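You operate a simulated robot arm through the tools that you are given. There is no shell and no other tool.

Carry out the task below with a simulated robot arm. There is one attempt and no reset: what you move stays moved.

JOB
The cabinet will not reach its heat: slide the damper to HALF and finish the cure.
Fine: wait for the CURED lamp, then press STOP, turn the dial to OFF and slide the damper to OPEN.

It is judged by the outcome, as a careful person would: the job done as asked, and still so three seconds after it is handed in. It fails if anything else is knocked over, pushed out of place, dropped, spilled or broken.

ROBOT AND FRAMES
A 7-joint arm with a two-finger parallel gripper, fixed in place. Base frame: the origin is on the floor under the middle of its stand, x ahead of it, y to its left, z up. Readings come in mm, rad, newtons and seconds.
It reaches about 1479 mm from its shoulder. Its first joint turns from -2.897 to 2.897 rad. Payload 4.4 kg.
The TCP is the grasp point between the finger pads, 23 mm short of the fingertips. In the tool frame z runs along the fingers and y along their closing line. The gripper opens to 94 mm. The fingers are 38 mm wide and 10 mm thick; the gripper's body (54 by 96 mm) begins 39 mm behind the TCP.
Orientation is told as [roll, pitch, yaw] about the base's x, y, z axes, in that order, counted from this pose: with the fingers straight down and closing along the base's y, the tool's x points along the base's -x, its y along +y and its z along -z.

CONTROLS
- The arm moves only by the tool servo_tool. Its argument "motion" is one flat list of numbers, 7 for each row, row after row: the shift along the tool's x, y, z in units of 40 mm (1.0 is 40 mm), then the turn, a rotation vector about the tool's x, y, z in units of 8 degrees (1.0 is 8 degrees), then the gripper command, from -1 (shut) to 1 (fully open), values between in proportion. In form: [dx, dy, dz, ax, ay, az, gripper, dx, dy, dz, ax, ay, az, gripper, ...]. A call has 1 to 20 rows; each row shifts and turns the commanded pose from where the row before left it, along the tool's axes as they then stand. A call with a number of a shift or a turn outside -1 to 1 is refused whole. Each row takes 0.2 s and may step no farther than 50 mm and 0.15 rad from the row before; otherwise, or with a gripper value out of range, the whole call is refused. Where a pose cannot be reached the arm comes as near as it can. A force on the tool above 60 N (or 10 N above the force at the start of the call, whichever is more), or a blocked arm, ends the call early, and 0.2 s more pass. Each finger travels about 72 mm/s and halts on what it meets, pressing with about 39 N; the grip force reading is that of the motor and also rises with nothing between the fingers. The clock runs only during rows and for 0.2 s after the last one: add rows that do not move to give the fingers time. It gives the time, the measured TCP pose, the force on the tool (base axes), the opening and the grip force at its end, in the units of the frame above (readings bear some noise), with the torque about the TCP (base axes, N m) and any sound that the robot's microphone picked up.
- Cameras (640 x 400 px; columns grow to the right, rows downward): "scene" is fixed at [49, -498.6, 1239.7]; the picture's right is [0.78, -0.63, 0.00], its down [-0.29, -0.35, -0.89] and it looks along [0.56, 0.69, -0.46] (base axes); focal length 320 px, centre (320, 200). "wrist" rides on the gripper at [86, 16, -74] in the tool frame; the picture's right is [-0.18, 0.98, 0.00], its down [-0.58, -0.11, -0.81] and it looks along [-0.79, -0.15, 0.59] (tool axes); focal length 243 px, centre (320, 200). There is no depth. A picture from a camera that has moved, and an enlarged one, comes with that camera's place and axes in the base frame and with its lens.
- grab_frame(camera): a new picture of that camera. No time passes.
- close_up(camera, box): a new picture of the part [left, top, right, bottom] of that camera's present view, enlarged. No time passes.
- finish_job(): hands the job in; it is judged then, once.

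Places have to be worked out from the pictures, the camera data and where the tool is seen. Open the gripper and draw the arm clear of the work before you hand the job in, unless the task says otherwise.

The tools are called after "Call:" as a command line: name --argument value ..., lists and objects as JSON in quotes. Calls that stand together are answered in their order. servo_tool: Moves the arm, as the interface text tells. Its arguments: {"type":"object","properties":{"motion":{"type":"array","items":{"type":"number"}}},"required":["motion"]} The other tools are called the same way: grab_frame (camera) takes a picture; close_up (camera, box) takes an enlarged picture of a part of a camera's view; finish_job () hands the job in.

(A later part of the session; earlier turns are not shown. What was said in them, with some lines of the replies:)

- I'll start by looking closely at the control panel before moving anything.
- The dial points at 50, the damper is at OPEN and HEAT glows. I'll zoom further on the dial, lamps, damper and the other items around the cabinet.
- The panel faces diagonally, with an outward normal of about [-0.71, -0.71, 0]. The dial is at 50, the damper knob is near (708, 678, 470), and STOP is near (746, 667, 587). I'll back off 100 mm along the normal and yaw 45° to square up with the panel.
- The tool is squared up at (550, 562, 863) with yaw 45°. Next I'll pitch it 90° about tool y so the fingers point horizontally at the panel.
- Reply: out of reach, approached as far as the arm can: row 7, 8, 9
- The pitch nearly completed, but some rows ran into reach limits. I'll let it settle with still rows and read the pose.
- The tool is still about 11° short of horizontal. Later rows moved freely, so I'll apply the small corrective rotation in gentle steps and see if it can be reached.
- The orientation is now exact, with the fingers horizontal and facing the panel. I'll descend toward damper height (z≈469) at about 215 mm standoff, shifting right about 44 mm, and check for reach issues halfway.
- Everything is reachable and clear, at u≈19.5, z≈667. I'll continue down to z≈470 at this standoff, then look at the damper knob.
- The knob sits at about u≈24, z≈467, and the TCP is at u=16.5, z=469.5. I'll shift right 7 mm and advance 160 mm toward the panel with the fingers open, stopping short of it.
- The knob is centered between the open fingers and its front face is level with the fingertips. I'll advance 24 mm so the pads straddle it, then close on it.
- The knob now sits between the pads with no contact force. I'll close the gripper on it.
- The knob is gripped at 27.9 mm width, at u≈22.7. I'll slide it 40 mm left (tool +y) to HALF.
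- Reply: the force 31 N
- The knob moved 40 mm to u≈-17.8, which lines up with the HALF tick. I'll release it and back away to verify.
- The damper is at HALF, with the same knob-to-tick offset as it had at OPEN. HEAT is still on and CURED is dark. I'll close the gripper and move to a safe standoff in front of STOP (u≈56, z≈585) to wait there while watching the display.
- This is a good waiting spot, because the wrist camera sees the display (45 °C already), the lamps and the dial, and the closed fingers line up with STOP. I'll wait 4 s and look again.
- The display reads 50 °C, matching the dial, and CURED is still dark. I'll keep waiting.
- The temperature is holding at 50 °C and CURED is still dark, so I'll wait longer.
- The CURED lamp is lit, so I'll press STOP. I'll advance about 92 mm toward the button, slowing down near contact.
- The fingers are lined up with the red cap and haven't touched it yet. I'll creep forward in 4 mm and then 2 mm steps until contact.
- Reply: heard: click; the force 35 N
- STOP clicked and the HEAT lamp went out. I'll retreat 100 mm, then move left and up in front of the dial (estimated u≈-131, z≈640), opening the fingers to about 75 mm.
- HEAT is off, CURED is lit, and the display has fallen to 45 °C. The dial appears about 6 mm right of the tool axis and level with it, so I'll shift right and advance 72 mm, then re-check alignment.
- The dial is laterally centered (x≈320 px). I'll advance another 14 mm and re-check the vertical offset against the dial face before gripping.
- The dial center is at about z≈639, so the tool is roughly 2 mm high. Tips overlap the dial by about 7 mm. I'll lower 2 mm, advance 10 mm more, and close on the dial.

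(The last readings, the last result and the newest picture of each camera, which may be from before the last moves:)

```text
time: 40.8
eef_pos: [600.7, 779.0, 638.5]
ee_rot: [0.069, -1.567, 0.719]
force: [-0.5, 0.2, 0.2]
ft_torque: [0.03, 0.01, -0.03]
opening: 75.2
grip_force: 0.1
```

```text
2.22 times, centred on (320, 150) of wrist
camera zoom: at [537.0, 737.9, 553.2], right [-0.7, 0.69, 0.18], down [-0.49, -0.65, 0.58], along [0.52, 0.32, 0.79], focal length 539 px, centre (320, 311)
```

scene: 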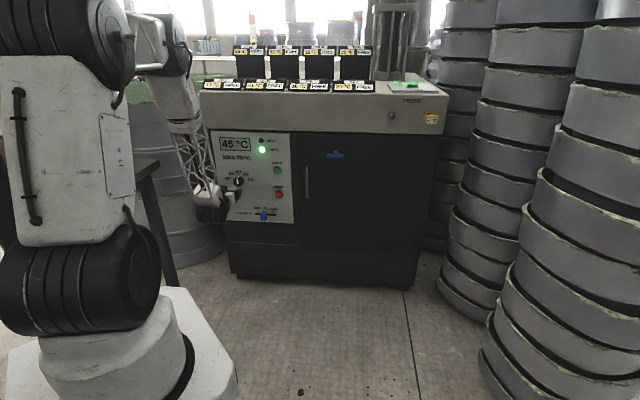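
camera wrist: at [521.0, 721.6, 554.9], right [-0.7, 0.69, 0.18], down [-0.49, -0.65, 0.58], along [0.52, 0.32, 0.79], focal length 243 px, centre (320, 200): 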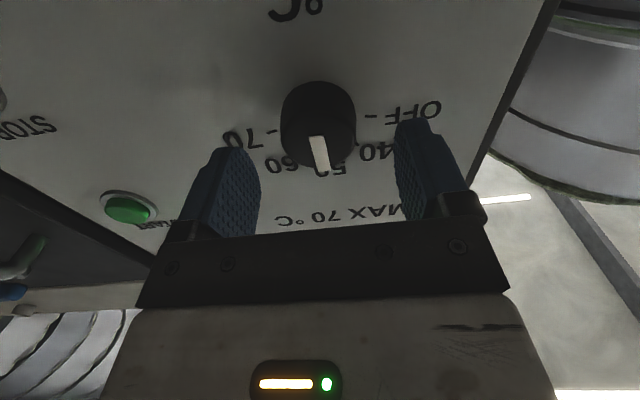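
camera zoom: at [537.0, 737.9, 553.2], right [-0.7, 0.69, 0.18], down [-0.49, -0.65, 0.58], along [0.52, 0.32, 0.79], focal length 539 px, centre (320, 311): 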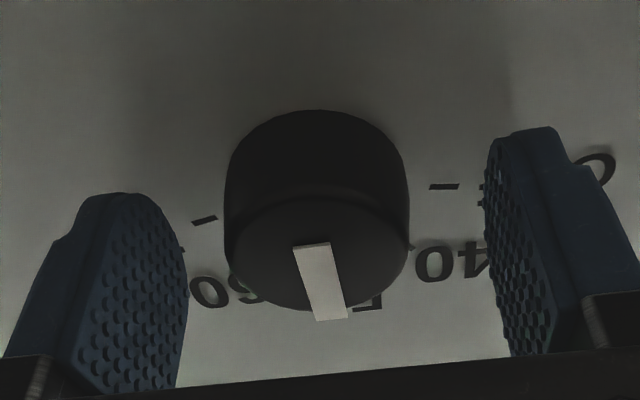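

The dial face is centered on the tool axis, with about 17 mm overlap. I'll close the gripper now.

Call:
servo_tool --motion '[0, 0, 0, 0, 0, 0, -1, 0, 0, 0, 0, 0, 0, -1, 0, 0, 0, 0, 0, 0, -1]'

Call:
close_up --camera "wrist" --box '[220, 60, 420, 240]'

```text
time: 41.6
eef_pos: [601.3, 778.8, 637.9]
ee_rot: [0.169, -1.567, 0.62]
force: [14.0, -13.4, 1.3]
ft_torque: [0.01, 0.04, -0.48]
opening: 42.8
grip_force: 45.3
```

```text
2.22 times, centred on (320, 150) of wrist
camera zoom: at [537.6, 737.3, 553.2], right [-0.7, 0.69, 0.18], down [-0.49, -0.65, 0.58], along [0.52, 0.32, 0.79], focal length 539 px, centre (320, 311)
```

zoom: 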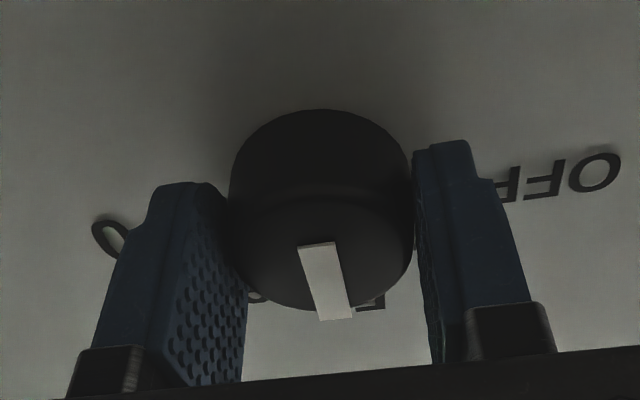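

The dial is gripped at 42.8 mm with a mild side load of about 19 N, so I'll shift 1 mm right to relieve it. Then I'll rotate 40° counter-clockwise, half the way to OFF, and check.

Call:
servo_tool --motion '[0, -0.025, 0, 0, 0, 0, -1, 0, 0, 0, 0, 0, -0.625, -1, 0, 0, 0, 0, 0, -0.625, -1, 0, 0, 0, 0, 0, -0.625, -1, 0, 0, 0, 0, 0, -0.625, -1, 0, 0, 0, 0, 0, -0.625, -1, 0, 0, 0, 0, 0, -0.625, -1, 0, 0, 0, 0, 0, -0.625, -1, 0, 0, 0, 0, 0, -0.625, -1, 0, 0, 0, 0, 0, 0, -1]'

Call:
grab_frame --camera "wrist"

Call:
close_up --camera "scene" --box '[205, 150, 295, 220]'

```text
time: 43.8
eef_pos: [601.8, 777.6, 640.1]
ee_rot: [-1.566, -0.874, 2.359]
force: [32.3, -12.3, 1.5]
ft_torque: [0.02, -0.01, -0.8]
opening: 42.7
grip_force: 44.6
```

```text
taken
camera wrist: at [580.4, 694.8, 563.2], right [-0.62, 0.61, -0.49], down [-0.77, -0.37, 0.52], along [0.14, 0.7, 0.7], focal length 243 px, centre (320, 200)
```

wrist: 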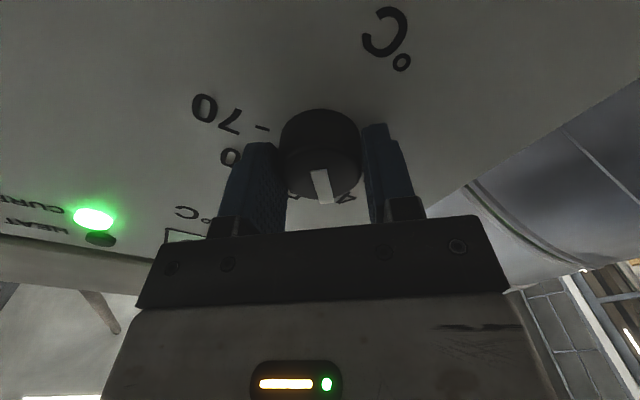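

```text
5.71 times, centred on (250, 185) of scene
camera zoom: at [49.0, -498.6, 1239.7], right [0.78, -0.63, 0.0], down [-0.29, -0.35, -0.89], along [0.56, 0.69, -0.46], focal length 1830 px, centre (720, 286)
```

zoom: 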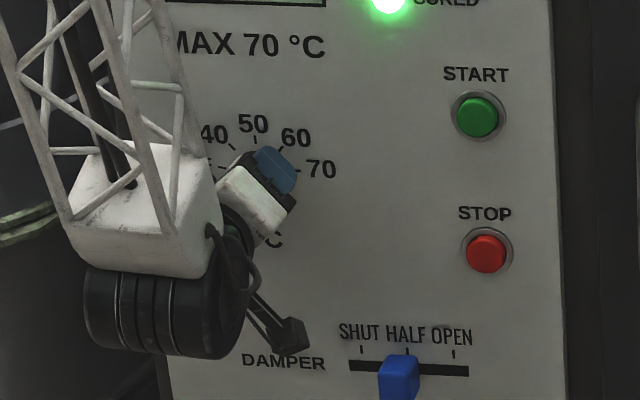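

The dial follows the gripper and its pointer is now near 40. I'll relieve the side load with a 1.5 mm shift right, then rotate the remaining 40° to OFF.

Call:
servo_tool --motion '[0.024, -0.029, 0, 0, 0, 0, -1, 0, 0, 0, 0, 0, -0.625, -1, 0, 0, 0, 0, 0, -0.625, -1, 0, 0, 0, 0, 0, -0.625, -1, 0, 0, 0, 0, 0, -0.625, -1, 0, 0, 0, 0, 0, -0.625, -1, 0, 0, 0, 0, 0, -0.625, -1, 0, 0, 0, 0, 0, -0.625, -1, 0, 0, 0, 0, 0, -0.625, -1, 0, 0, 0, 0, 0, 0, -1]'

Call:
grab_frame --camera "wrist"

Call:
close_up --camera "scene" --box '[205, 150, 295, 220]'

```text
time: 45.0
eef_pos: [601.8, 776.8, 639.4]
ee_rot: [-1.57, -0.56, 2.362]
force: [-9.9, -18.0, 12.9]
ft_torque: [0.27, -0.28, -0.22]
opening: 42.8
grip_force: 44.7
stopped in row 5: the force on the tool passed its limit at 62 N (the readings are from after the stop); the commanded pose is now the measured one
```

```text
taken
camera wrist: at [596.0, 679.7, 580.3], right [-0.48, 0.48, -0.73], down [-0.88, -0.27, 0.4], along [0.0, 0.84, 0.55], focal length 243 px, centre (320, 200)
```

wrist: 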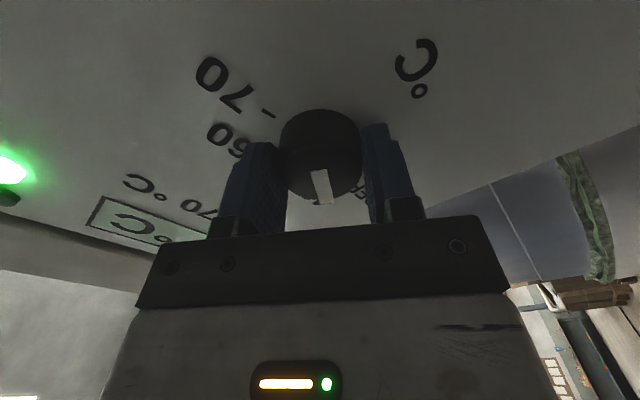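

```text
5.71 times, centred on (250, 185) of scene
camera zoom: at [49.0, -498.6, 1239.7], right [0.78, -0.63, 0.0], down [-0.29, -0.35, -0.89], along [0.56, 0.69, -0.46], focal length 1830 px, centre (720, 286)
```

zoom: 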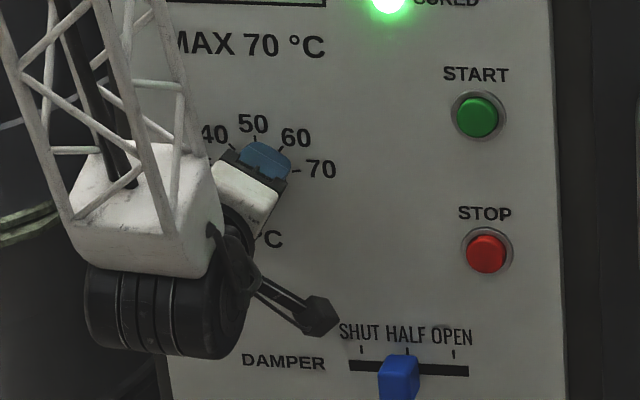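

The force limit tripped at about 58° of rotation, probably because the grip is slightly off-axis. I'll open the fingers to relieve the stress and look at where the dial sits relative to the tool.

Call:
servo_tool --motion '[0, 0, 0, 0, 0, 0, 0.5, 0, 0, 0, 0, 0, 0, 0.5, 0, 0, 0, 0, 0, 0, 0.5]'

Call:
close_up --camera "wrist" --box '[220, 60, 420, 240]'

Call:
grab_frame --camera "wrist"

Call:
close_up --camera "scene" --box '[205, 150, 295, 220]'

```text
time: 45.8
eef_pos: [603.0, 776.3, 638.9]
ee_rot: [-1.57, -0.56, 2.361]
force: [0.0, 0.0, 1.0]
ft_torque: [0.01, -0.03, -0.01]
opening: 70.6
grip_force: 0.1
```

```text
2.22 times, centred on (320, 150) of wrist
camera zoom: at [596.2, 679.9, 579.7], right [-0.48, 0.48, -0.73], down [-0.88, -0.27, 0.4], along [0.0, 0.84, 0.55], focal length 539 px, centre (320, 311)
```

zoom: 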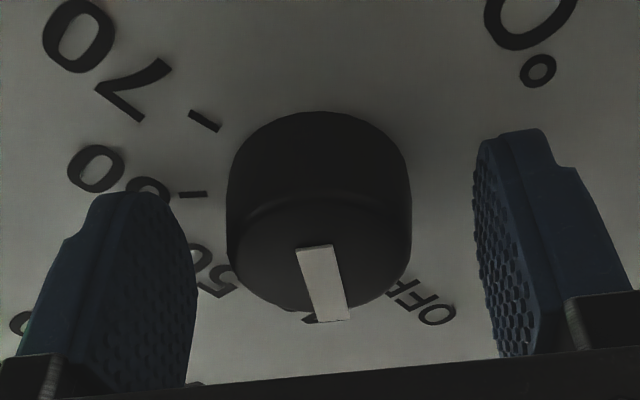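

```text
taken
camera wrist: at [596.2, 679.9, 579.7], right [-0.48, 0.48, -0.73], down [-0.88, -0.27, 0.4], along [0.0, 0.84, 0.55], focal length 243 px, centre (320, 200)
```

wrist: 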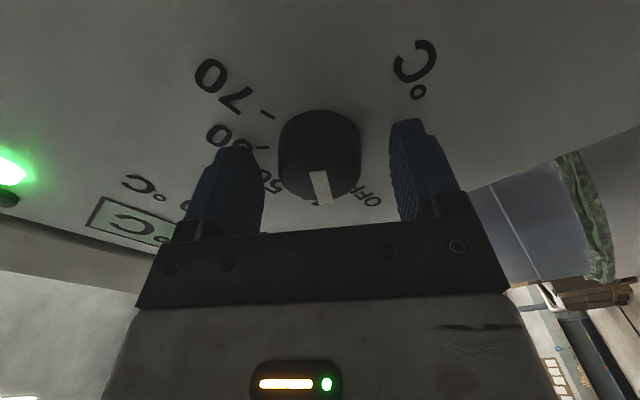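

```text
5.71 times, centred on (250, 185) of scene
camera zoom: at [49.0, -498.6, 1239.7], right [0.78, -0.63, 0.0], down [-0.29, -0.35, -0.89], along [0.56, 0.69, -0.46], focal length 1830 px, centre (720, 286)
```

zoom: 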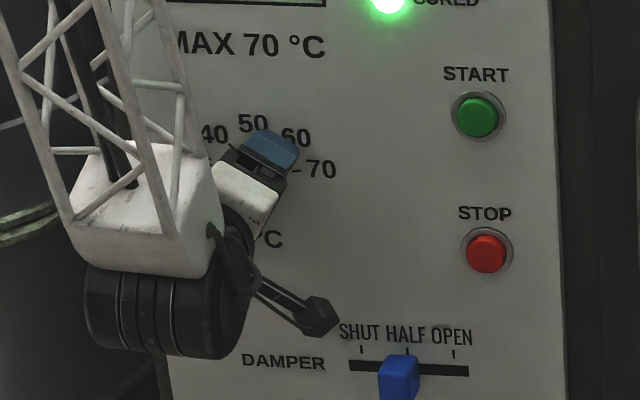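

The dial stayed put at about 58° and is still centered on the tool axis, so there is no spring-back. I'll re-grip here and check that the side force is low before finishing the turn.

Call:
servo_tool --motion '[0, 0, 0, 0, 0, 0, -1, 0, 0, 0, 0, 0, 0, -1, 0, 0, 0, 0, 0, 0, -1]'

```text
time: 46.6
eef_pos: [602.3, 776.6, 639.1]
ee_rot: [-1.57, -0.562, 2.36]
force: [-0.2, -9.6, 9.1]
ft_torque: [0.14, -0.1, -0.15]
opening: 43.1
grip_force: 45.1
```

The grip is clean, with only about 13 N of side load. I'll rotate another 11° in small steps and watch the force.

Call:
servo_tool --motion '[0, 0, 0, 0, 0, -0.35, -1, 0, 0, 0, 0, 0, -0.35, -1, 0, 0, 0, 0, 0, -0.35, -1, 0, 0, 0, 0, 0, -0.35, -1, 0, 0, 0, 0, 0, 0, -1]'

```text
time: 47.8
eef_pos: [603.0, 777.5, 640.1]
ee_rot: [-1.569, -0.367, 2.36]
force: [12.5, -16.4, 6.9]
ft_torque: [0.18, -0.12, -0.45]
opening: 42.8
grip_force: 45.2
```

The tool is at 69° with about 21 N of force, so it is moving well. I'll rotate the final 11° to about 80°.

Call:
servo_tool --motion '[0, 0, 0, 0, 0, -0.35, -1, 0, 0, 0, 0, 0, -0.35, -1, 0, 0, 0, 0, 0, -0.35, -1, 0, 0, 0, 0, 0, -0.35, -1, 0, 0, 0, 0, 0, 0, -1]'

Call:
close_up --camera "wrist" --box '[220, 60, 420, 240]'

Call:
close_up --camera "scene" --box '[205, 150, 295, 220]'

```text
time: 49.0
eef_pos: [603.0, 778.1, 639.8]
ee_rot: [-1.571, -0.171, 2.362]
force: [25.3, -9.4, 6.8]
ft_torque: [0.21, 0.07, -0.67]
opening: 42.8
grip_force: 45.5
```

```text
2.22 times, centred on (320, 150) of wrist
camera zoom: at [609.3, 667.1, 609.8], right [-0.25, 0.24, -0.94], down [-0.96, -0.18, 0.21], along [-0.12, 0.95, 0.28], focal length 539 px, centre (320, 311)
```

zoom: 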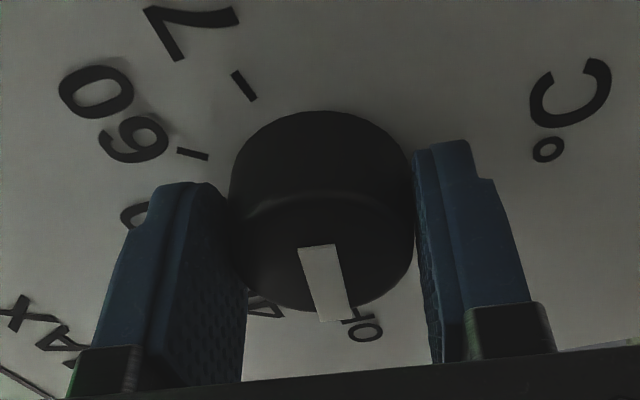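

```text
5.71 times, centred on (250, 185) of scene
camera zoom: at [49.0, -498.6, 1239.7], right [0.78, -0.63, 0.0], down [-0.29, -0.35, -0.89], along [0.56, 0.69, -0.46], focal length 1830 px, centre (720, 286)
```

zoom: 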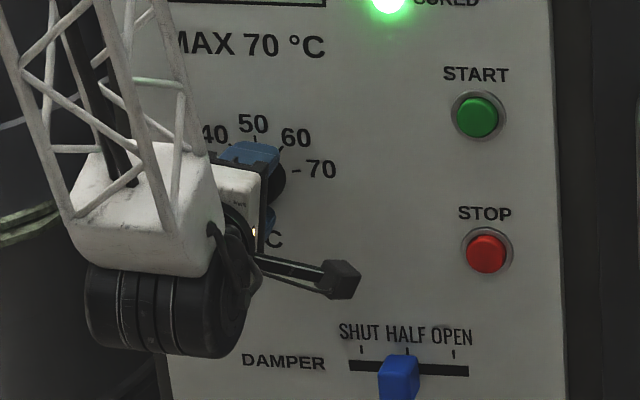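

The tool reads 80° of rotation, with the pointer toward OFF. I'll release, retreat 100 mm and check the dial.

Call:
servo_tool --motion '[0, 0, 0, 0, 0, 0, 0.5, 0, 0, 0, 0, 0, 0, 0.5, 0, 0, 0, 0, 0, 0, 0.5, 0, 0, -0.5, 0, 0, 0, 0.5, 0, 0, -0.5, 0, 0, 0, 0.5, 0, 0, -0.5, 0, 0, 0, 0.5, 0, 0, -0.5, 0, 0, 0, 0.5, 0, 0, -0.5, 0, 0, 0, 0.5, 0, 0, 0, 0, 0, 0, 0.5]'

Call:
grab_frame --camera "wrist"

Call:
close_up --camera "scene" --box '[205, 150, 295, 220]'

```text
time: 51.0
eef_pos: [531.1, 705.3, 639.4]
ee_rot: [-1.57, -0.172, 2.362]
force: [0.0, 0.2, -1.1]
ft_torque: [0.0, 0.0, -0.03]
opening: 70.2
grip_force: 0.0
```

```text
taken
camera wrist: at [537.5, 595.2, 608.7], right [-0.25, 0.24, -0.94], down [-0.96, -0.18, 0.21], along [-0.12, 0.95, 0.28], focal length 243 px, centre (320, 200)
```

wrist: 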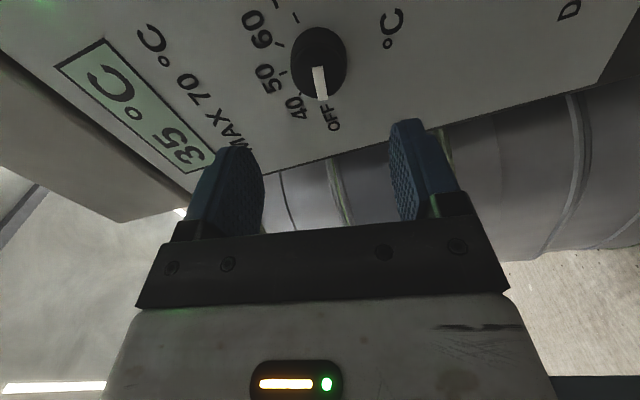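

```text
5.71 times, centred on (250, 185) of scene
camera zoom: at [49.0, -498.6, 1239.7], right [0.78, -0.63, 0.0], down [-0.29, -0.35, -0.89], along [0.56, 0.69, -0.46], focal length 1830 px, centre (720, 286)
```

zoom: 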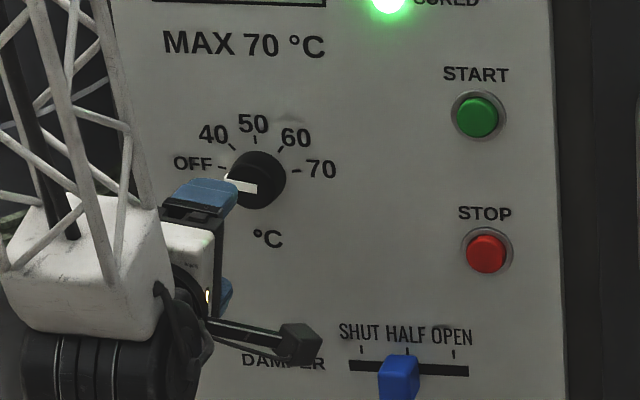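

The pointer now points left to OFF. I'll zoom in from both cameras to confirm it lines up with the OFF tick.

Call:
close_up --camera "scene" --box '[230, 165, 262, 195]'

Call:
close_up --camera "wrist" --box '[240, 0, 400, 140]'

```text
13.33 times, centred on (246, 180) of scene
camera zoom: at [49.0, -498.6, 1239.7], right [0.78, -0.63, 0.0], down [-0.29, -0.35, -0.89], along [0.56, 0.69, -0.46], focal length 4269 px, centre (1307, 467)
```

zoom: 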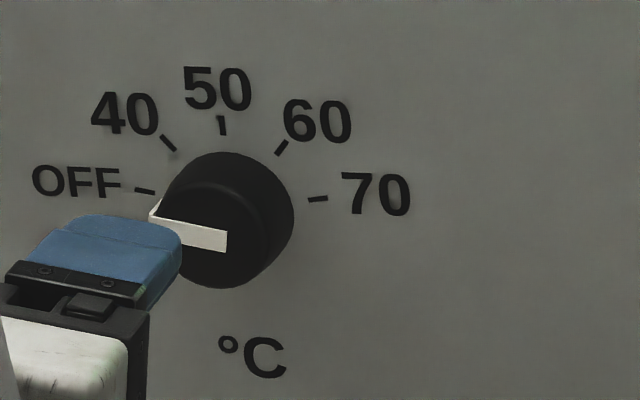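

```text
2.86 times, centred on (320, 70) of wrist
camera zoom: at [537.5, 595.2, 608.7], right [-0.25, 0.24, -0.94], down [-0.96, -0.18, 0.21], along [-0.12, 0.95, 0.28], focal length 693 px, centre (320, 571)
```

zoom: 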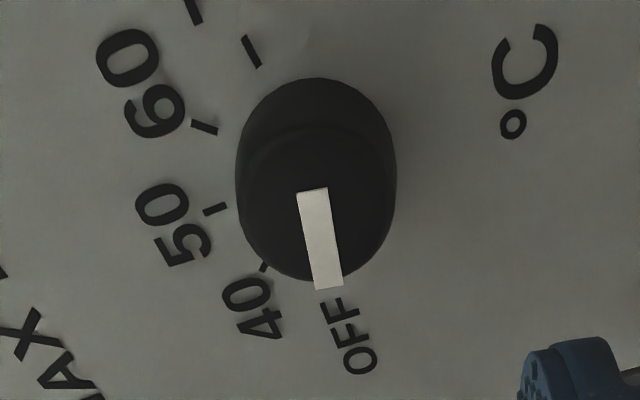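

The pointer is parallel with the OFF tick, so the dial is at OFF. I'll rotate the tool back by 80° at this standoff.

Call:
servo_tool --motion '[0, 0, 0, 0, 0, 0.835, 0.5, 0, 0, 0, 0, 0, 0.835, 0.5, 0, 0, 0, 0, 0, 0.835, 0.5, 0, 0, 0, 0, 0, 0.835, 0.5, 0, 0, 0, 0, 0, 0.835, 0.5, 0, 0, 0, 0, 0, 0.835, 0.5, 0, 0, 0, 0, 0, 0.835, 0.5, 0, 0, 0, 0, 0, 0.835, 0.5, 0, 0, 0, 0, 0, 0.835, 0.5, 0, 0, 0, 0, 0, 0.835, 0.5, 0, 0, 0, 0, 0, 0.835, 0.5, 0, 0, 0, 0, 0, 0.835, 0.5, 0, 0, 0, 0, 0, 0, 0.5]'

Call:
grab_frame --camera "scene"

```text
time: 53.8
eef_pos: [532.7, 706.1, 638.1]
ee_rot: [0.52, -1.569, 0.271]
force: [0.4, -0.8, 0.1]
ft_torque: [-0.01, -0.02, -0.03]
opening: 70.3
grip_force: 0.2
```

```text
taken
```

scene: 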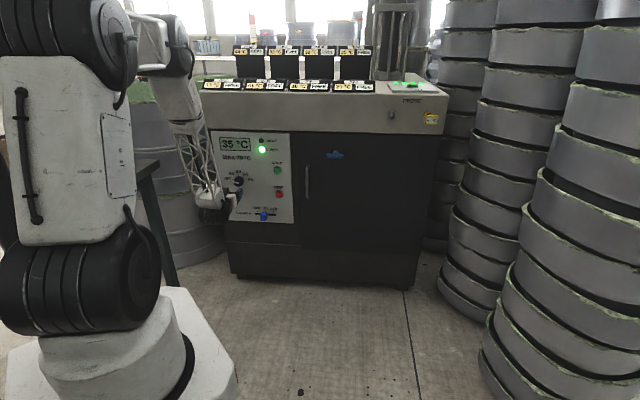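

The orientation is restored. I'll move down and right to line up with the damper knob (u≈-18, z≈467), keeping the standoff.

Call:
servo_tool --motion '[0.534, -0.3275, 0, 0, 0, 0, 1, 0.534, -0.3275, 0, 0, 0, 0, 1, 0.534, -0.3275, 0, 0, 0, 0, 1, 0.534, -0.3275, 0, 0, 0, 0, 1, 0.534, -0.3275, 0, 0, 0, 0, 1, 0.534, -0.3275, 0, 0, 0, 0, 1, 0.534, -0.3275, 0, 0, 0, 0, 1, 0.534, -0.3275, 0, 0, 0, 0, 1, 0, 0, 0, 0, 0, 0, 1]'

Call:
grab_frame --camera "wrist"

```text
time: 55.8
eef_pos: [607.6, 632.5, 467.7]
ee_rot: [-0.737, -1.57, 1.529]
force: [0.1, 0.3, 0.1]
ft_torque: [-0.01, 0.01, 0.01]
opening: 93.8
grip_force: 0.0
```

```text
taken
camera wrist: at [543.5, 591.7, 381.9], right [-0.7, 0.69, 0.18], down [-0.49, -0.65, 0.58], along [0.52, 0.32, 0.79], focal length 243 px, centre (320, 200)
```

wrist: 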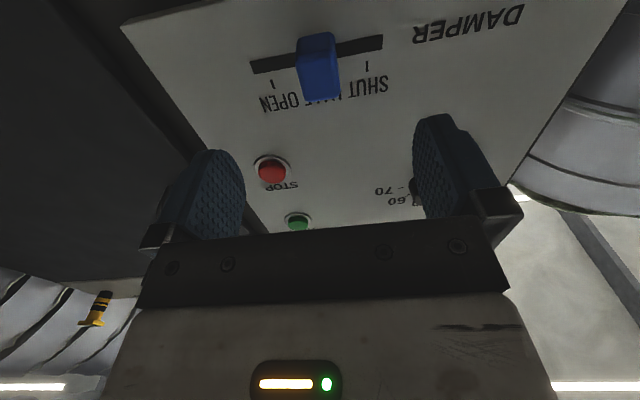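

The knob is centered on the tool axis again. I'll advance 88 mm so the fingers straddle it, then close.

Call:
servo_tool --motion '[0, 0, 0.5, 0, 0, 0, 1, 0, 0, 0.5, 0, 0, 0, 1, 0, 0, 0.4, 0, 0, 0, 1, 0, 0, 0.3, 0, 0, 0, 1, 0, 0, 0.25, 0, 0, 0, 1, 0, 0, 0.25, 0, 0, 0, 1, 0, 0, 0, 0, 0, 0, 1]'

Call:
grab_frame --camera "wrist"

```text
time: 57.4
eef_pos: [667.8, 696.5, 466.0]
ee_rot: [-0.525, -1.569, 1.314]
force: [-0.1, 0.5, 0.8]
ft_torque: [0.0, -0.01, 0.01]
opening: 93.9
grip_force: 0.0
```

```text
taken
camera wrist: at [604.5, 654.3, 381.1], right [-0.7, 0.69, 0.18], down [-0.49, -0.65, 0.58], along [0.52, 0.32, 0.79], focal length 243 px, centre (320, 200)
```

wrist: 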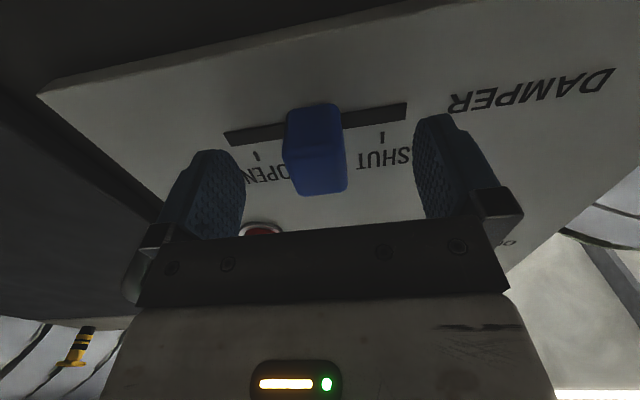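

The knob is between the pads with no contact force, so I'll close on it.

Call:
servo_tool --motion '[0, 0, 0, 0, 0, 0, -1, 0, 0, 0, 0, 0, 0, -1, 0, 0, 0, 0, 0, 0, -1, 0, 0, 0, 0, 0, 0, -1]'

```text
time: 58.4
eef_pos: [667.5, 694.1, 466.8]
ee_rot: [-0.526, -1.569, 1.315]
force: [0.6, 1.0, -0.6]
ft_torque: [0.06, 0.05, -0.22]
opening: 27.6
grip_force: 45.0
```

The knob is gripped at 27.6 mm, at u≈-18.8. I'll slide it 41 mm right back to OPEN.

Call:
servo_tool --motion '[0, -0.128, 0, 0, 0, 0, -1, 0, -0.128, 0, 0, 0, 0, -1, 0, -0.128, 0, 0, 0, 0, -1, 0, -0.128, 0, 0, 0, 0, -1, 0, -0.128, 0, 0, 0, 0, -1, 0, -0.128, 0, 0, 0, 0, -1, 0, -0.128, 0, 0, 0, 0, -1, 0, -0.128, 0, 0, 0, 0, -1, 0, 0, 0, 0, 0, 0, -1]'

Call:
grab_frame --camera "wrist"

Call:
close_up --camera "scene" --box '[215, 170, 305, 240]'

```text
time: 60.4
eef_pos: [696.4, 666.4, 464.8]
ee_rot: [-0.154, -1.567, 0.944]
force: [-5.6, -6.2, -23.7]
ft_torque: [0.1, 0.11, -0.26]
opening: 27.7
grip_force: 44.6
```

```text
taken
camera wrist: at [633.4, 625.1, 381.3], right [-0.7, 0.69, 0.18], down [-0.49, -0.65, 0.58], along [0.52, 0.32, 0.79], focal length 243 px, centre (320, 200)
```

wrist: 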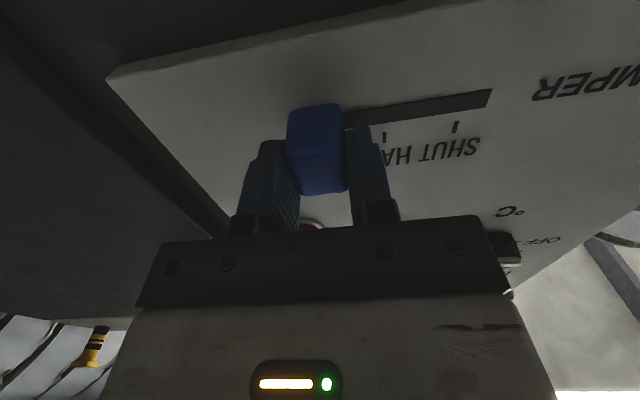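

```text
5.71 times, centred on (260, 205) of scene
camera zoom: at [49.0, -498.6, 1239.7], right [0.78, -0.63, 0.0], down [-0.29, -0.35, -0.89], along [0.56, 0.69, -0.46], focal length 1830 px, centre (663, 171)
```

zoom: 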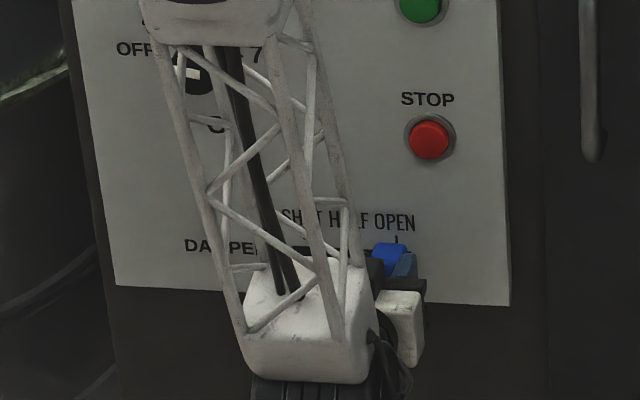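

The knob is at u≈21.2, and it was 22.7 originally at OPEN. I'll nudge it 1.5 mm more to seat it fully at OPEN.

Call:
servo_tool --motion '[0, -0.0375, 0, 0, 0, 0, -1, 0, 0, 0, 0, 0, 0, -1]'

```text
time: 61.0
eef_pos: [698.2, 664.9, 466.9]
ee_rot: [-0.274, -1.569, 1.068]
force: [-3.3, -3.4, -26.3]
ft_torque: [-0.61, 0.81, -0.11]
opening: 27.7
grip_force: 45.2
```

The knob is now at u≈23.5. I'll release and retreat to verify.

Call:
servo_tool --motion '[0, 0, 0, 0, 0, 0, 0.2, 0, 0, 0, 0, 0, 0, 0.2, 0, 0, 0, 0, 0, 0, 0.2, 0, 0, -0.5, 0, 0, 0, 0.2, 0, 0, -0.5, 0, 0, 0, 0.2, 0, 0, -0.5, 0, 0, 0, 0.2, 0, 0, -0.5, 0, 0, 0, 0.2, 0, 0, -0.5, 0, 0, 0, 0.2, 0, 0, -0.5, 0, 0, 0, 0.2, 0, 0, -0.5, 0, 0, 0, 0.2, 0, 0, -0.5, 0, 0, 0, 0.2, 0, 0, 0, 0, 0, 0, 0.2]'

Call:
grab_frame --camera "wrist"

Call:
close_up --camera "scene" --box '[205, 120, 305, 230]'

Call:
close_up --camera "scene" --box '[215, 165, 295, 225]'

```text
time: 63.6
eef_pos: [587.0, 551.1, 467.9]
ee_rot: [-0.576, -1.569, 1.366]
force: [-0.3, 0.8, 0.2]
ft_torque: [-0.06, -0.05, 0.0]
opening: 56.3
grip_force: 0.1
```

```text
taken
camera wrist: at [523.7, 510.8, 382.7], right [-0.7, 0.69, 0.18], down [-0.49, -0.65, 0.58], along [0.52, 0.32, 0.79], focal length 243 px, centre (320, 200)
```

wrist: 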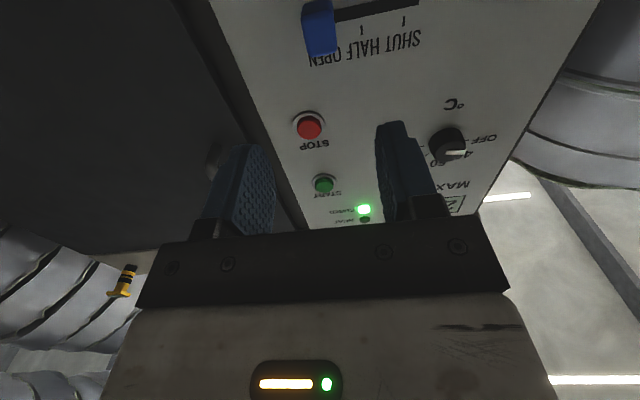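

```text
3.64 times, centred on (255, 175) of scene
camera zoom: at [49.0, -498.6, 1239.7], right [0.78, -0.63, 0.0], down [-0.29, -0.35, -0.89], along [0.56, 0.69, -0.46], focal length 1164 px, centre (556, 291)
```

zoom: 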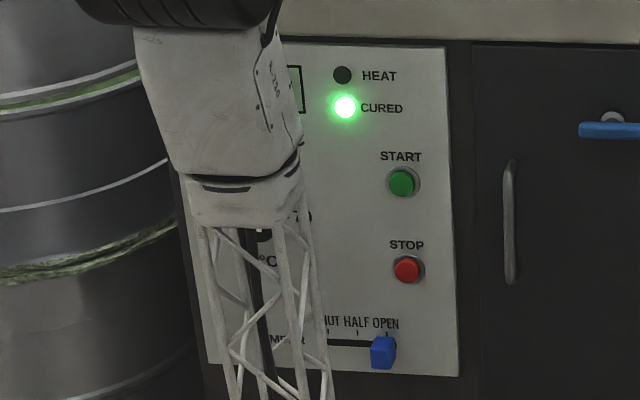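

```text
6.67 times, centred on (255, 195) of scene
camera zoom: at [49.0, -498.6, 1239.7], right [0.78, -0.63, 0.0], down [-0.29, -0.35, -0.89], along [0.56, 0.69, -0.46], focal length 2134 px, centre (753, 233)
```

zoom: 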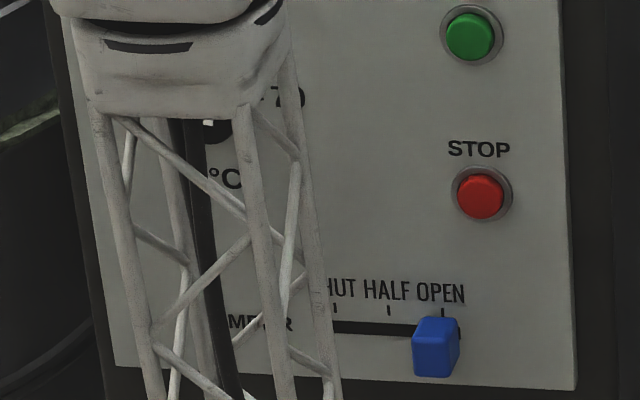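

The damper is back at OPEN, HEAT is off, and CURED is still lit. I'll open the gripper fully, draw the arm farther back, then check the dial and the whole scene once more.

Call:
servo_tool --motion '[0, 0, -0.5, 0, 0, 0, 1, 0, 0, -0.5, 0, 0, 0, 1, 0, 0, -0.5, 0, 0, 0, 1, 0, 0, -0.5, 0, 0, 0, 1, 0, 0, -0.5, 0, 0, 0, 1, 0, 0, 0, 0, 0, 0, 1]'

Call:
grab_frame --camera "scene"

Call:
grab_frame --camera "wrist"

Call:
close_up --camera "scene" --box '[205, 120, 305, 230]'

```text
time: 65.0
eef_pos: [518.5, 481.7, 467.3]
ee_rot: [-0.527, -1.57, 1.316]
force: [0.0, 0.2, -0.6]
ft_torque: [-0.01, 0.0, 0.01]
opening: 93.9
grip_force: 0.0
```

```text
taken
```

scene: 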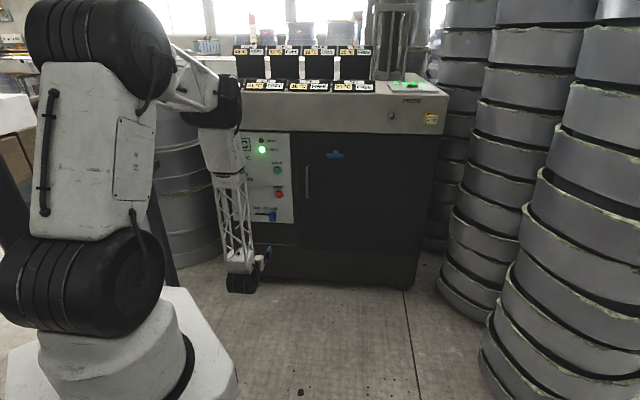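

```text
taken
camera wrist: at [453.9, 441.1, 382.0], right [-0.7, 0.69, 0.18], down [-0.49, -0.65, 0.58], along [0.52, 0.32, 0.79], focal length 243 px, centre (320, 200)
```

wrist: 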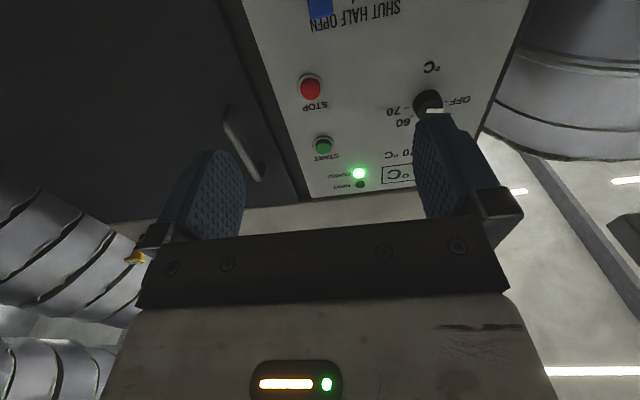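

```text
3.64 times, centred on (255, 175) of scene
camera zoom: at [49.0, -498.6, 1239.7], right [0.78, -0.63, 0.0], down [-0.29, -0.35, -0.89], along [0.56, 0.69, -0.46], focal length 1164 px, centre (556, 291)
```

zoom: 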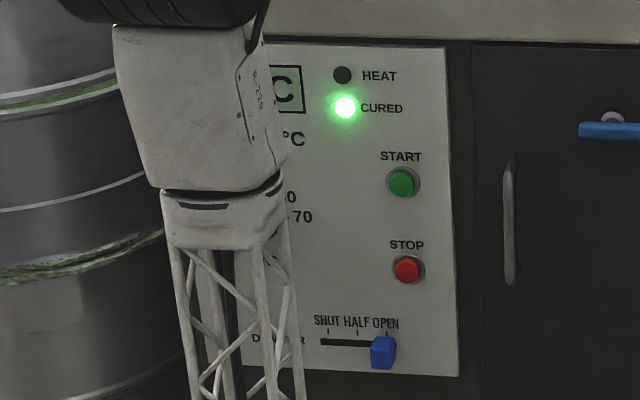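

Everything checks out: the damper is at OPEN, the dial is at OFF (nothing has touched it since I verified it), STOP is pressed with HEAT off, and CURED is lit. The gripper is open, the arm is clear of the panel, and nothing else has been disturbed, so I'm handing the job in.

Call:
finish_job

```text
The job is handed in.
```

The cure finished and the cabinet is shut down as you asked; I've handed the job in.

- **Cure:** With the damper at HALF, the cabinet rose from 35 °C to 50 °C, the dial setting, and held there until the CURED lamp lit.
- **STOP:** I pressed it after the lamp came on. It clicked, the HEAT lamp went out and the temperature began to fall.
- **Dial:** It is at OFF. The force limit stopped the arm partway through the turn, so I let go, gripped again and finished it. The pointer lines up with the OFF mark.
- **Damper:** It is back at OPEN, about 1 mm short of exactly where it started.

The gripper is open and the arm is drawn back from the panel. I saw nothing else moved or knocked over.
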